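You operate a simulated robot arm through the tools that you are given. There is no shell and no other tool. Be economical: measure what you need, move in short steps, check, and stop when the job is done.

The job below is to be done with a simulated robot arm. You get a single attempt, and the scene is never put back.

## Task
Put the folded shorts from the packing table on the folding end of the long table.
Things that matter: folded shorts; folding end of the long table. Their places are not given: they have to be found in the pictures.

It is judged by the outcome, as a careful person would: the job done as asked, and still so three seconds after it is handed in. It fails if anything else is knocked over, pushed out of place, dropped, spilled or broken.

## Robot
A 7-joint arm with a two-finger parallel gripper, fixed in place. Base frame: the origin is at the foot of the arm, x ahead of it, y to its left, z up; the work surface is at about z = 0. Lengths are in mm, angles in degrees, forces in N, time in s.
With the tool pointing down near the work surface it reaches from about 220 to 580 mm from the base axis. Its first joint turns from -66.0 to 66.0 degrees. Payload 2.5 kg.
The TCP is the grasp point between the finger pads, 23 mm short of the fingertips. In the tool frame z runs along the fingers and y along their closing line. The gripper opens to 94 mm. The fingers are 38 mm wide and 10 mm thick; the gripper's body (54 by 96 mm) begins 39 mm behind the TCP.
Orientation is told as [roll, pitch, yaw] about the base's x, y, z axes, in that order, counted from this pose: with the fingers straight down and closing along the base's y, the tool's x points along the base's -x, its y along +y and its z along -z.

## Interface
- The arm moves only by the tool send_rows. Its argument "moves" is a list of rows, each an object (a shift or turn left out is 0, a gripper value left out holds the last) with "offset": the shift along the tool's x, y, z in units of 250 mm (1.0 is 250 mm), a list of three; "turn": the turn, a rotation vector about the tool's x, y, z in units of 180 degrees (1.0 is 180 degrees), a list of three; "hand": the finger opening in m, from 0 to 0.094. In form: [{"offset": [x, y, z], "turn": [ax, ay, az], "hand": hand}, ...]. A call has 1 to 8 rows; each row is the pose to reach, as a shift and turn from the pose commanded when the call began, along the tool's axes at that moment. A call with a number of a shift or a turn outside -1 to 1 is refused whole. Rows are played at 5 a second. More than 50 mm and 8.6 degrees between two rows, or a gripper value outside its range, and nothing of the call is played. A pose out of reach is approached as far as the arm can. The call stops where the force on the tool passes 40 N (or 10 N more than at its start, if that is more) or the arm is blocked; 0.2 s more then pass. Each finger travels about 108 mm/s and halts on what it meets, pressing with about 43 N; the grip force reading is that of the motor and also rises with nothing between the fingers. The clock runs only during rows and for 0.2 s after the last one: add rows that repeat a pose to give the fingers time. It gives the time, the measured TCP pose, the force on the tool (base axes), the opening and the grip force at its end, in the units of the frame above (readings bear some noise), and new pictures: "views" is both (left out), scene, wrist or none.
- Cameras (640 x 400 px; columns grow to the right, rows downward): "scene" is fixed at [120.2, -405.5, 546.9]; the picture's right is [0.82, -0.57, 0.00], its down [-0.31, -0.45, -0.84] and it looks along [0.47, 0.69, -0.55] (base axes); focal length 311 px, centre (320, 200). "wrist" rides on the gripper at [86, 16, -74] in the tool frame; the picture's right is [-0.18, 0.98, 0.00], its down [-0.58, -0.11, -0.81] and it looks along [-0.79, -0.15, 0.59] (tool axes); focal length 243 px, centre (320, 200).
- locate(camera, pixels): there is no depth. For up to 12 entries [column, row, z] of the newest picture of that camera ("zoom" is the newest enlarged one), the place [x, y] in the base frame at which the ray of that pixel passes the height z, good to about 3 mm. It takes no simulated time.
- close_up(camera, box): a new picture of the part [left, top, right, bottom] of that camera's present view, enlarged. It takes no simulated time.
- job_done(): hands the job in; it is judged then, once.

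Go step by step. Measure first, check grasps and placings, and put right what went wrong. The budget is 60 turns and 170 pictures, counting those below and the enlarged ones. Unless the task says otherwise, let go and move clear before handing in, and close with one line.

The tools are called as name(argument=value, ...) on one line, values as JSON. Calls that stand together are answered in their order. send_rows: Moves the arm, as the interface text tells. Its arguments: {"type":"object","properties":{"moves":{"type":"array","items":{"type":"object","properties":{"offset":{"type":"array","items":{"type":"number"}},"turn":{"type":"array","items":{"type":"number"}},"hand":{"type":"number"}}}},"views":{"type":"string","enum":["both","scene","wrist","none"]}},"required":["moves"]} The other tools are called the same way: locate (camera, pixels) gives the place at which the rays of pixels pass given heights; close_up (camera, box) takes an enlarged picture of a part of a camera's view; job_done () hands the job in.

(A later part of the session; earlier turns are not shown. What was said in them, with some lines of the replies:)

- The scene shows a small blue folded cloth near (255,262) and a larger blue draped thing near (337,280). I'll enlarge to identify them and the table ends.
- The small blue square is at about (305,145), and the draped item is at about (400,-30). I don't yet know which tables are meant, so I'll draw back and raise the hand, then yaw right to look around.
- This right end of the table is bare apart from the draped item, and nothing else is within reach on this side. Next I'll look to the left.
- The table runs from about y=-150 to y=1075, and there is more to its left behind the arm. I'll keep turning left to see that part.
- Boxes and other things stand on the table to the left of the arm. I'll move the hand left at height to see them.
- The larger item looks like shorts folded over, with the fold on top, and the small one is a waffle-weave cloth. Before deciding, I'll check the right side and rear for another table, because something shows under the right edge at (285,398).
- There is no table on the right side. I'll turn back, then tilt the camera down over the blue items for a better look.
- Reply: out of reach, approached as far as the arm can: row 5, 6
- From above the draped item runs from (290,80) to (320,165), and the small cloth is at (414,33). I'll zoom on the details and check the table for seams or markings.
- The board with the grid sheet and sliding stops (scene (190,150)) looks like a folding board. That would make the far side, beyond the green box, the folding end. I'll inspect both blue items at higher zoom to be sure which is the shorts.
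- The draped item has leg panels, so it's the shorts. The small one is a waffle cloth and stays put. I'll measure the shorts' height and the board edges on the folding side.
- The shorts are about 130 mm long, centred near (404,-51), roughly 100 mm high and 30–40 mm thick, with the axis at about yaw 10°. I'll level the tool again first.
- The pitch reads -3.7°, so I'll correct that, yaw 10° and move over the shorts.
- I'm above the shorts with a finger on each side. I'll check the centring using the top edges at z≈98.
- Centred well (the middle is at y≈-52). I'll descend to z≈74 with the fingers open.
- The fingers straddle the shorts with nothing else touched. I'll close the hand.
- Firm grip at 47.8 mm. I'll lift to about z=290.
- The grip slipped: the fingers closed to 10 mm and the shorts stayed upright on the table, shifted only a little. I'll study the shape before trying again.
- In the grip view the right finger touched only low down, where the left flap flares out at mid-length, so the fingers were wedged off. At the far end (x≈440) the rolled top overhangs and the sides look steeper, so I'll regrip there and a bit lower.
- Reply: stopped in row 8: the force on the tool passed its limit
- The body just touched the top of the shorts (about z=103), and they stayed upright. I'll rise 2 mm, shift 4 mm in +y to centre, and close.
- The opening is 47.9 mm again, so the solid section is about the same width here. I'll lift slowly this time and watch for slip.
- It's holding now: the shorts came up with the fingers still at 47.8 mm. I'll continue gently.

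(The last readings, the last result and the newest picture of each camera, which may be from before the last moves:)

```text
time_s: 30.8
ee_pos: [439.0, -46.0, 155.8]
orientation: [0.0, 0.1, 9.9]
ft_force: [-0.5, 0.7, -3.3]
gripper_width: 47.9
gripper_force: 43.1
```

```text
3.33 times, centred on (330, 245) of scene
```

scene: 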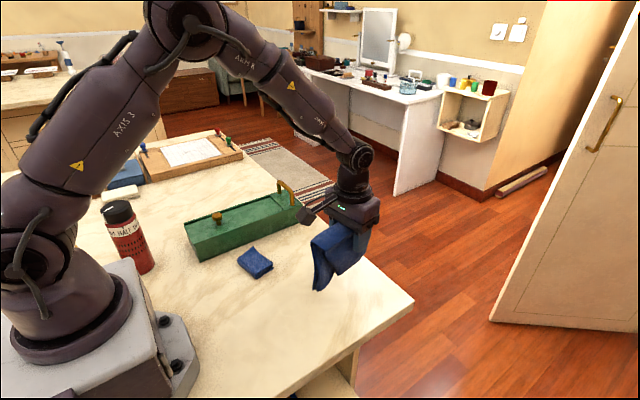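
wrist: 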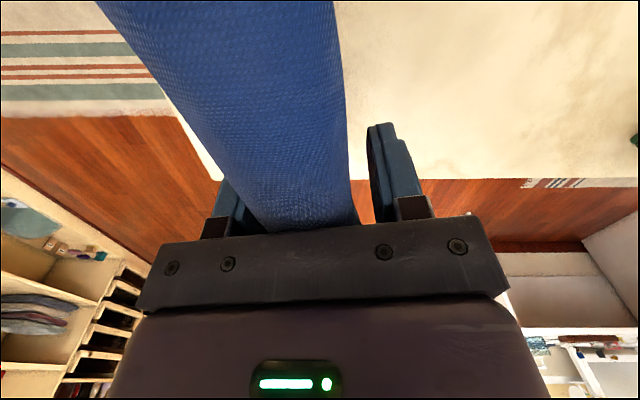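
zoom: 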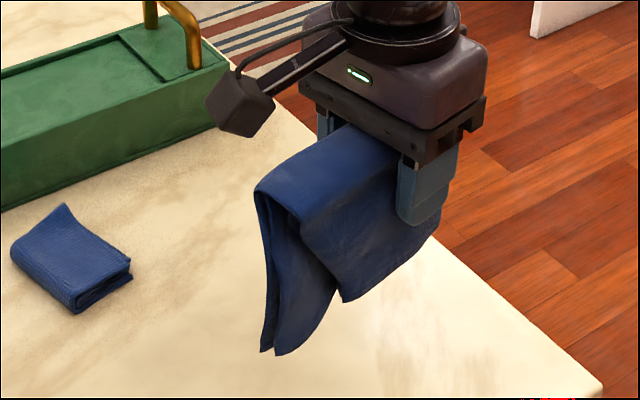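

Weight shows as about 3.3 N and the near end droops somewhat. I'll hold still for a bit to see whether it's creeping.

send_rows(moves=[{"offset": [0, 0, 0]}, {"offset": [0, 0, 0]}, {"offset": [0, 0, 0]}, {"offset": [0, 0, 0]}, {"offset": [0, 0, 0]}, {"offset": [0, 0, 0]}, {"offset": [0, 0, 0]}], views="wrist")

close_up(camera="scene", box=[275, 185, 385, 305])

```text
time_s: 32.4
ee_pos: [438.1, -46.7, 154.3]
orientation: [0.0, 0.1, 9.9]
ft_force: [-0.1, 0.1, -3.0]
gripper_width: 47.9
gripper_force: 42.8
```

wrist: 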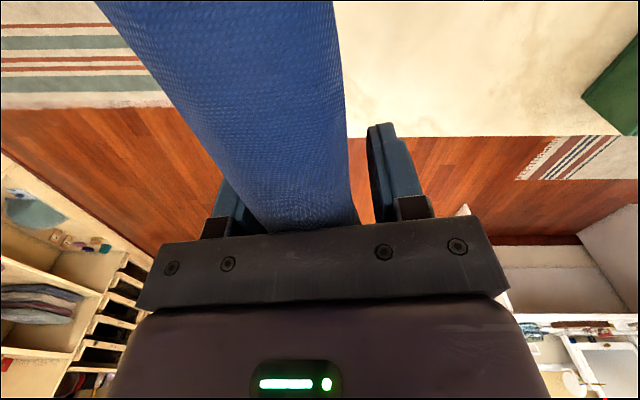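

```text
3.33 times, centred on (330, 245) of scene
```

zoom: 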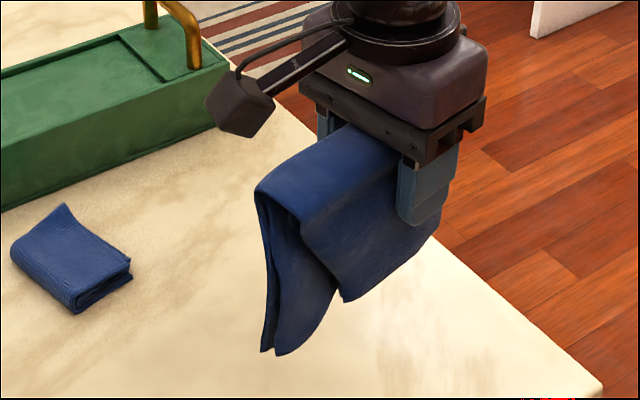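

It's stable. I'll raise gently to about z=275 for clearance over the green box and its handle.

send_rows(moves=[{"offset": [0, 0, -0.04]}, {"offset": [0, 0, -0.1]}, {"offset": [0, 0, -0.17]}, {"offset": [0, 0, -0.24]}, {"offset": [0, 0, -0.31]}, {"offset": [0, 0, -0.38]}, {"offset": [0, 0, -0.44]}, {"offset": [0, 0, -0.48]}], views="none")

send_rows(moves=[{"offset": [0.02, 0.03, 0]}, {"offset": [0.05, 0.1, 0]}, {"offset": [0.08, 0.18, 0]}, {"offset": [0.11, 0.26, 0]}, {"offset": [0.14, 0.34, 0]}, {"offset": [0.17, 0.42, 0]}, {"offset": [0.2, 0.48, 0]}, {"offset": [0.21, 0.51, 0]}], views="both")

```text
time_s: 34.2
ee_pos: [437.7, -46.2, 276.6]
orientation: [0.0, 0.1, 9.9]
ft_force: [-0.2, 0.6, -2.1]
gripper_width: 47.8
gripper_force: 43.4
```

```text
time_s: 36.0
ee_pos: [364.2, 69.9, 275.6]
orientation: [0.1, 0.1, 9.9]
ft_force: [-0.1, 0.7, -2.2]
gripper_width: 47.9
gripper_force: 43.7
```

scene: 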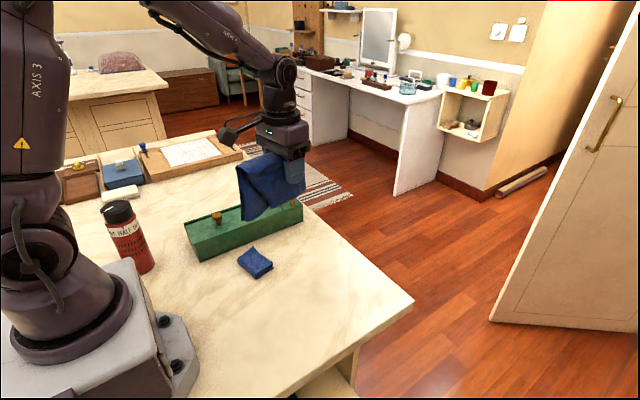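
wrist: 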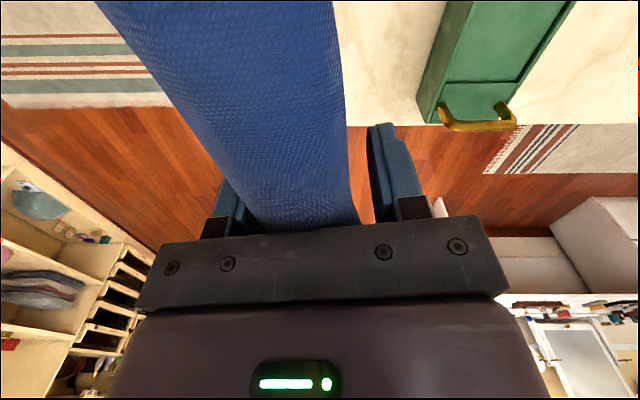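

Still holding at 47.9 mm. I'll carry on across to the far side.

send_rows(moves=[{"offset": [0, 0.05, 0]}, {"offset": [0, 0.15, 0]}, {"offset": [0, 0.27, 0]}, {"offset": [-0.01, 0.39, 0]}, {"offset": [-0.02, 0.51, 0]}, {"offset": [-0.02, 0.63, 0]}, {"offset": [-0.02, 0.74, 0]}, {"offset": [-0.02, 0.8, 0]}], views="scene")

send_rows(moves=[{"offset": [0, 0.05, 0]}, {"offset": [0, 0.15, 0]}, {"offset": [0, 0.27, 0]}, {"offset": [-0.01, 0.39, 0]}, {"offset": [-0.02, 0.51, 0]}, {"offset": [-0.02, 0.63, 0]}, {"offset": [-0.02, 0.74, 0]}, {"offset": [-0.02, 0.8, 0]}], views="both")

close_up(camera="scene", box=[110, 70, 310, 240])

```text
time_s: 37.8
ee_pos: [333.3, 268.1, 276.9]
orientation: [-0.1, 0.2, 9.8]
ft_force: [-0.2, 0.0, -2.3]
gripper_width: 47.7
gripper_force: 43.3
```

scene: 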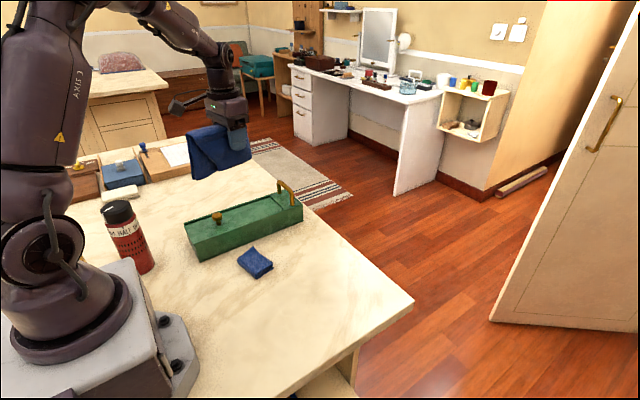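

```text
time_s: 39.6
ee_pos: [305.5, 465.6, 275.4]
orientation: [0.1, 0.2, 9.8]
ft_force: [-0.4, 0.6, -2.0]
gripper_width: 47.8
gripper_force: 42.9
```

scene: 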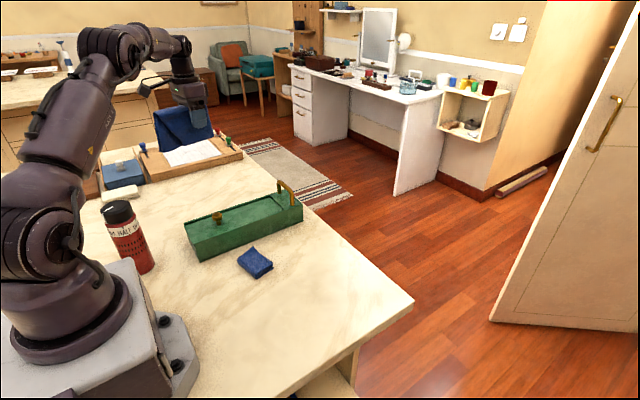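
wrist: 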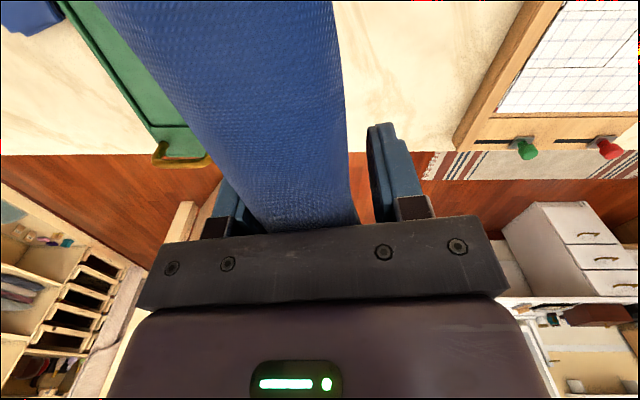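

```text
2.35 times, centred on (210, 155) of scene
```

zoom: 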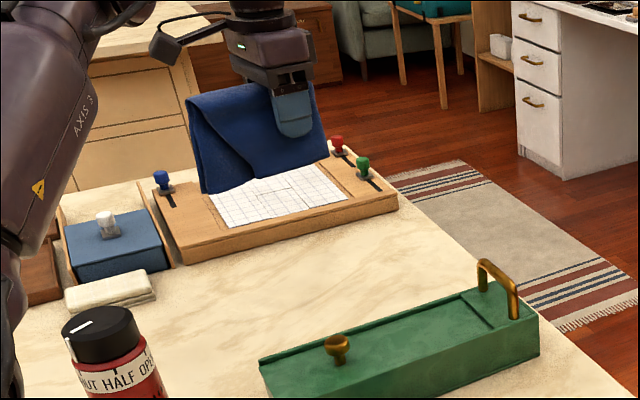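

Now over the bare area short of the grid board. I'll check the board's near edge in the wrist view before lowering.

locate(camera="wrist", pixels=[[455, 148, 0], [545, 3, 0], [420, 152, 0], [600, 140, 40]])

locate(camera="scene", pixels=[[200, 45, 20], [243, 158, 0], [148, 183, 0]])

```text
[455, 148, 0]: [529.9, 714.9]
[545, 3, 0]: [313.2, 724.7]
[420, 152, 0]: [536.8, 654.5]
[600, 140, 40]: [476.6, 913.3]
```

```text
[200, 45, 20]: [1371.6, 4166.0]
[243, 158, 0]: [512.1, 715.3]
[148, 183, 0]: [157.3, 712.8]
```

The board begins at y≈715, so this spot is free. I'll lower to about z=100 first.

send_rows(moves=[{"offset": [0, 0.02, 0.04]}, {"offset": [0.02, 0.05, 0.12]}, {"offset": [0.02, 0.05, 0.22]}, {"offset": [0.02, 0.05, 0.32]}, {"offset": [0.02, 0.05, 0.42]}, {"offset": [0.02, 0.05, 0.52]}, {"offset": [0.02, 0.05, 0.6]}, {"offset": [0.02, 0.05, 0.66]}], views="scene")

close_up(camera="scene", box=[130, 90, 290, 220])

```text
time_s: 41.4
ee_pos: [298.7, 477.9, 110.1]
orientation: [0.0, 0.2, 10.0]
ft_force: [0.1, 0.5, -2.3]
gripper_width: 47.8
gripper_force: 43.3
```

scene: 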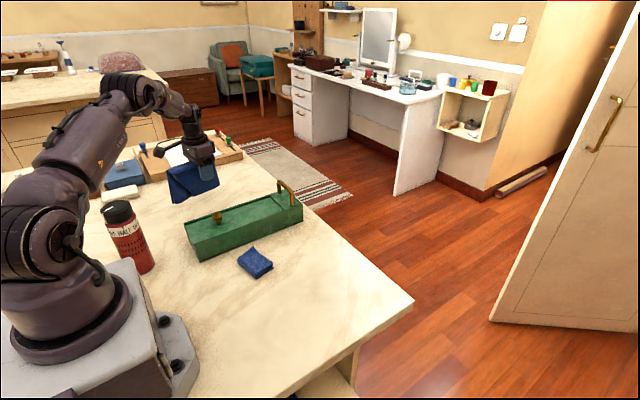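

```text
3.08 times, centred on (210, 155) of scene
```

zoom: 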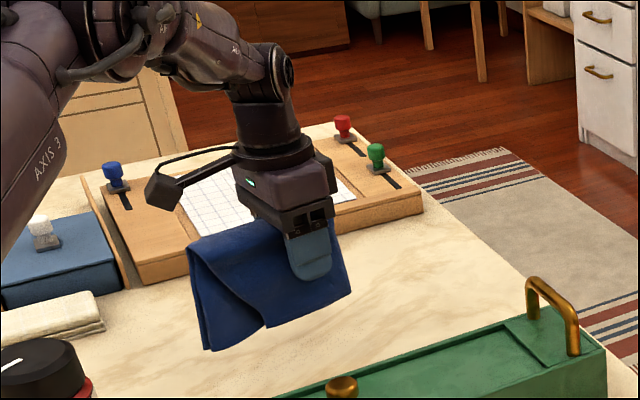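

Now lowering slowly, watching the vertical force for contact.

send_rows(moves=[{"offset": [0, 0, 0.03]}, {"offset": [0, 0, 0.05]}, {"offset": [0, 0, 0.07]}, {"offset": [0, 0, 0.08]}, {"offset": [0, 0, 0.08]}], views="none")

send_rows(moves=[{"offset": [0, 0, 0.01]}, {"offset": [0, 0, 0.02]}, {"offset": [0, 0, 0.03]}, {"offset": [0, 0, 0.03]}], views="none")

```text
time_s: 42.6
ee_pos: [298.1, 477.9, 89.7]
orientation: [0.1, 0.1, 9.9]
ft_force: [0.6, -0.1, -2.9]
gripper_width: 47.6
gripper_force: 43.1
```

```text
time_s: 43.6
ee_pos: [298.3, 478.0, 83.5]
orientation: [-0.1, 0.1, 9.9]
ft_force: [0.0, -1.0, -1.5]
gripper_width: 47.9
gripper_force: 43.2
```

Contact may be starting near z=83 (-1.5 N). I'll continue in small steps.

send_rows(moves=[{"offset": [0, 0, 0.008]}, {"offset": [0, 0, 0.016]}, {"offset": [0, 0, 0.024]}, {"offset": [0, 0, 0.024]}], views="scene")

close_up(camera="scene", box=[150, 120, 260, 220])

```text
time_s: 44.6
ee_pos: [298.7, 476.6, 76.3]
orientation: [0.0, 0.1, 9.9]
ft_force: [1.0, 0.0, -1.9]
gripper_width: 47.9
gripper_force: 43.4
```

scene: 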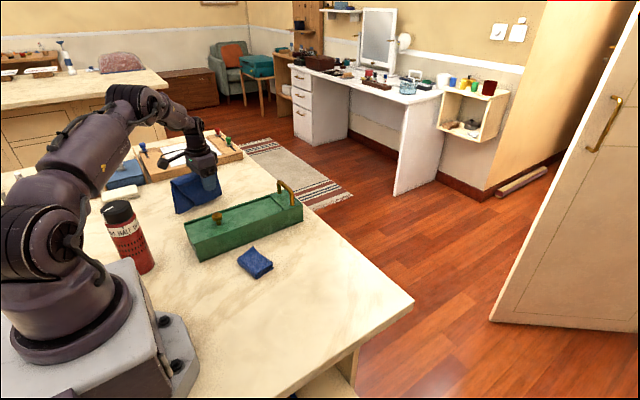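

```text
4.00 times, centred on (205, 170) of scene
```

zoom: 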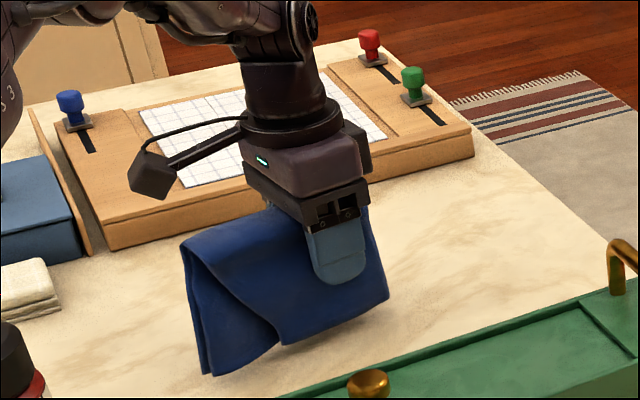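

There's still a shadow gap under it, so I'll keep lowering.

send_rows(moves=[{"offset": [0, 0, 0.006]}, {"offset": [0, 0, 0.012]}, {"offset": [0, 0, 0.018]}, {"offset": [0, 0, 0.024]}, {"offset": [0, 0, 0.024]}], views="scene")

close_up(camera="scene", box=[150, 120, 260, 220])

```text
time_s: 45.8
ee_pos: [297.7, 477.3, 72.3]
orientation: [0.0, 0.1, 10.0]
ft_force: [-0.4, 0.6, -2.9]
gripper_width: 47.7
gripper_force: 43.4
```

scene: 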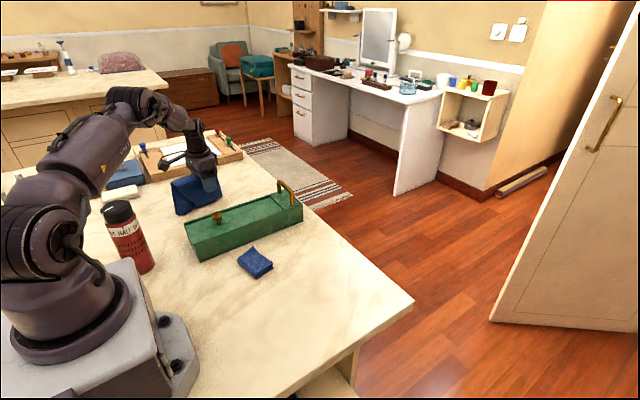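

```text
4.00 times, centred on (205, 170) of scene
```

zoom: 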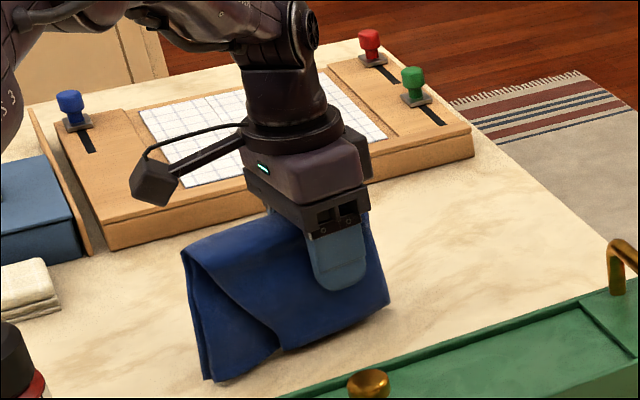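

Very close now, and the force still shows the full weight. A few more millimetres.

send_rows(moves=[{"offset": [0, 0, 0.006]}, {"offset": [0, 0, 0.012]}, {"offset": [0, 0, 0.018]}, {"offset": [0, 0, 0.018]}], views="scene")

close_up(camera="scene", box=[150, 120, 260, 220])

```text
time_s: 46.8
ee_pos: [297.8, 478.5, 68.3]
orientation: [0.0, 0.2, 9.9]
ft_force: [-7.1, -10.3, 21.0]
gripper_width: 47.8
gripper_force: 43.0
```

scene: 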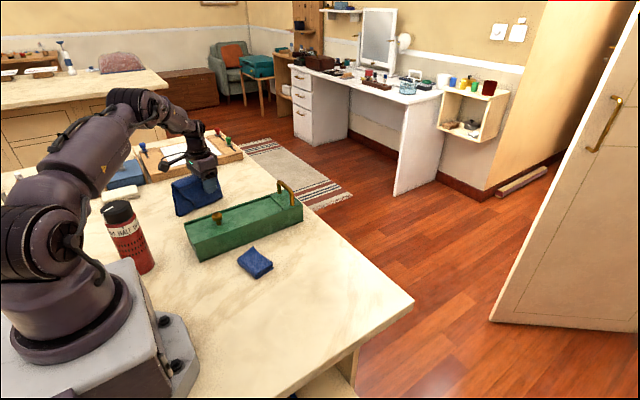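

```text
4.00 times, centred on (205, 170) of scene
```

zoom: 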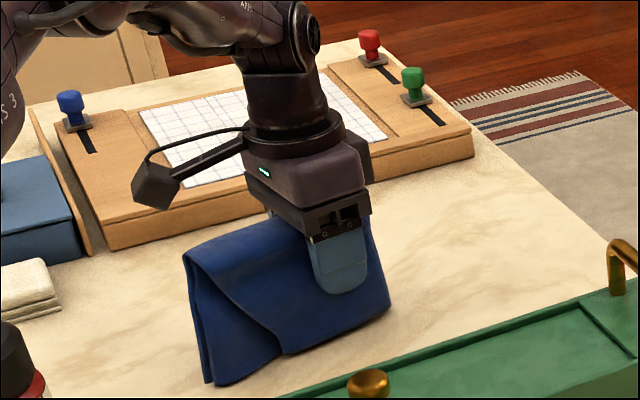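

Contact: 21 N upward at z≈68, same as its original standing height. I'll ease up 1 mm and open slowly.

send_rows(moves=[{"offset": [0, 0, -0.005]}, {"offset": [0, 0, -0.005], "hand": 0.052}, {"offset": [0, 0, -0.005], "hand": 0.06}, {"offset": [0, 0, -0.005], "hand": 0.075}, {"offset": [0, 0, -0.005], "hand": 0.094}, {"offset": [0, 0, -0.005], "hand": 0.094}], views="both")

close_up(camera="scene", box=[150, 120, 260, 220])

```text
time_s: 48.2
ee_pos: [299.2, 475.9, 67.9]
orientation: [0.0, 0.2, 9.8]
ft_force: [-0.3, -1.3, 1.0]
gripper_width: 94.2
gripper_force: 0.1
```

scene: 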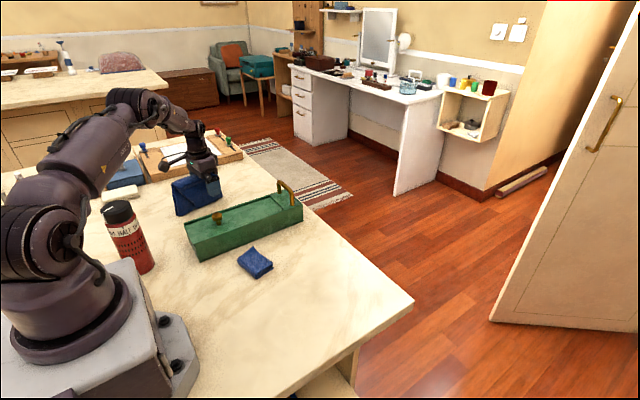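
wrist: 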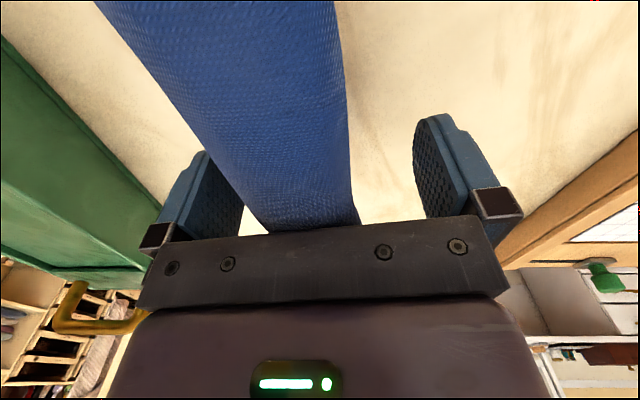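

```text
4.00 times, centred on (205, 170) of scene
```

zoom: 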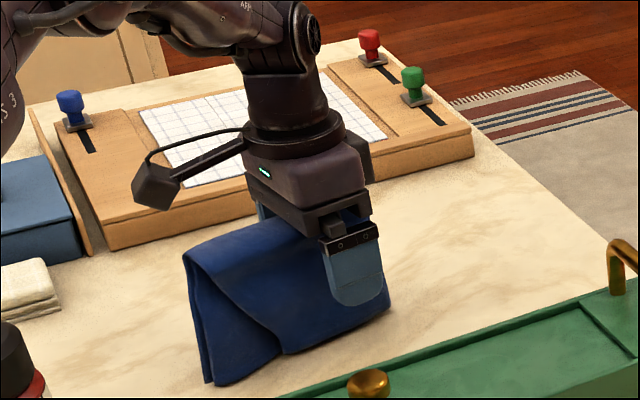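

The shorts stand free with the fingers clear on both sides. I'll go straight up, then look again.

send_rows(moves=[{"offset": [0, 0, -0.06]}, {"offset": [0, 0, -0.14]}, {"offset": [0, 0, -0.24]}, {"offset": [0, 0, -0.36]}, {"offset": [0, 0, -0.5]}, {"offset": [0, 0, -0.66]}, {"offset": [0, 0, -0.82]}, {"offset": [0, 0, -0.9]}], views="both")

close_up(camera="scene", box=[80, 110, 310, 280])

```text
time_s: 50.0
ee_pos: [298.5, 479.4, 295.4]
orientation: [-0.1, 0.0, 9.8]
ft_force: [-0.4, 0.5, 0.2]
gripper_width: 94.2
gripper_force: 0.1
```

scene: 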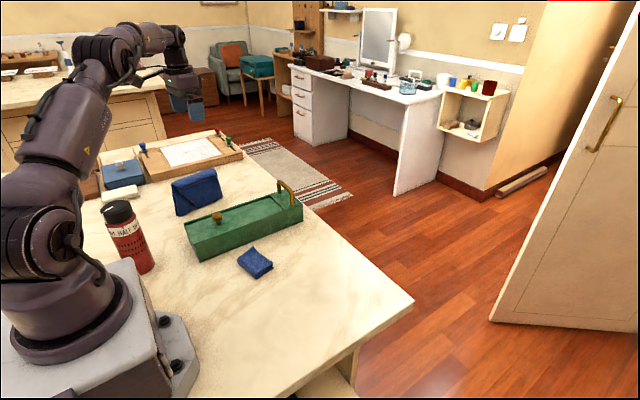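
wrist: 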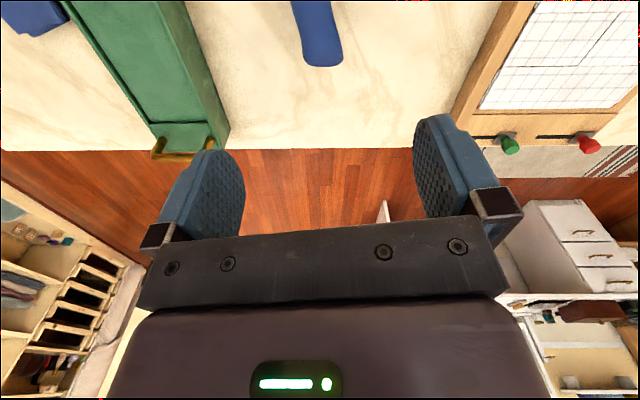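

```text
2.35 times, centred on (195, 195) of scene
```

zoom: 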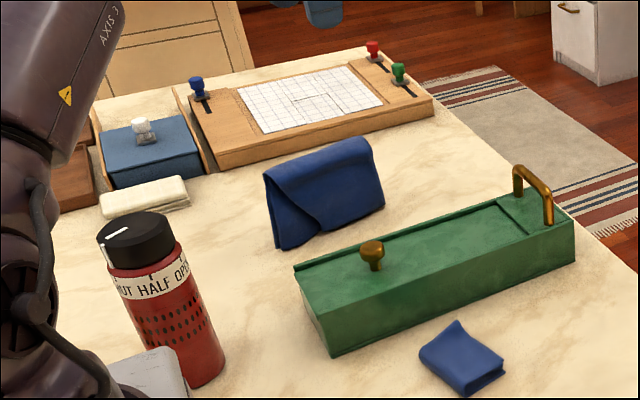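

The shorts stand upright between the green box and the folding board, the hand is clear, and nothing else has moved. I'm handing in.

job_done()

```text
The job is handed in.
```

I moved the folded shorts onto the end of the long table with the grid board, and they were standing upright at about (270, 475) mm when I handed in. No table was labelled, so I took the board to mark the folding end. The board itself starts at y≈715, beyond the arm's reach, so the shorts stand short of it. My first grip slipped and shifted them slightly. The second held, and nothing else looked disturbed.
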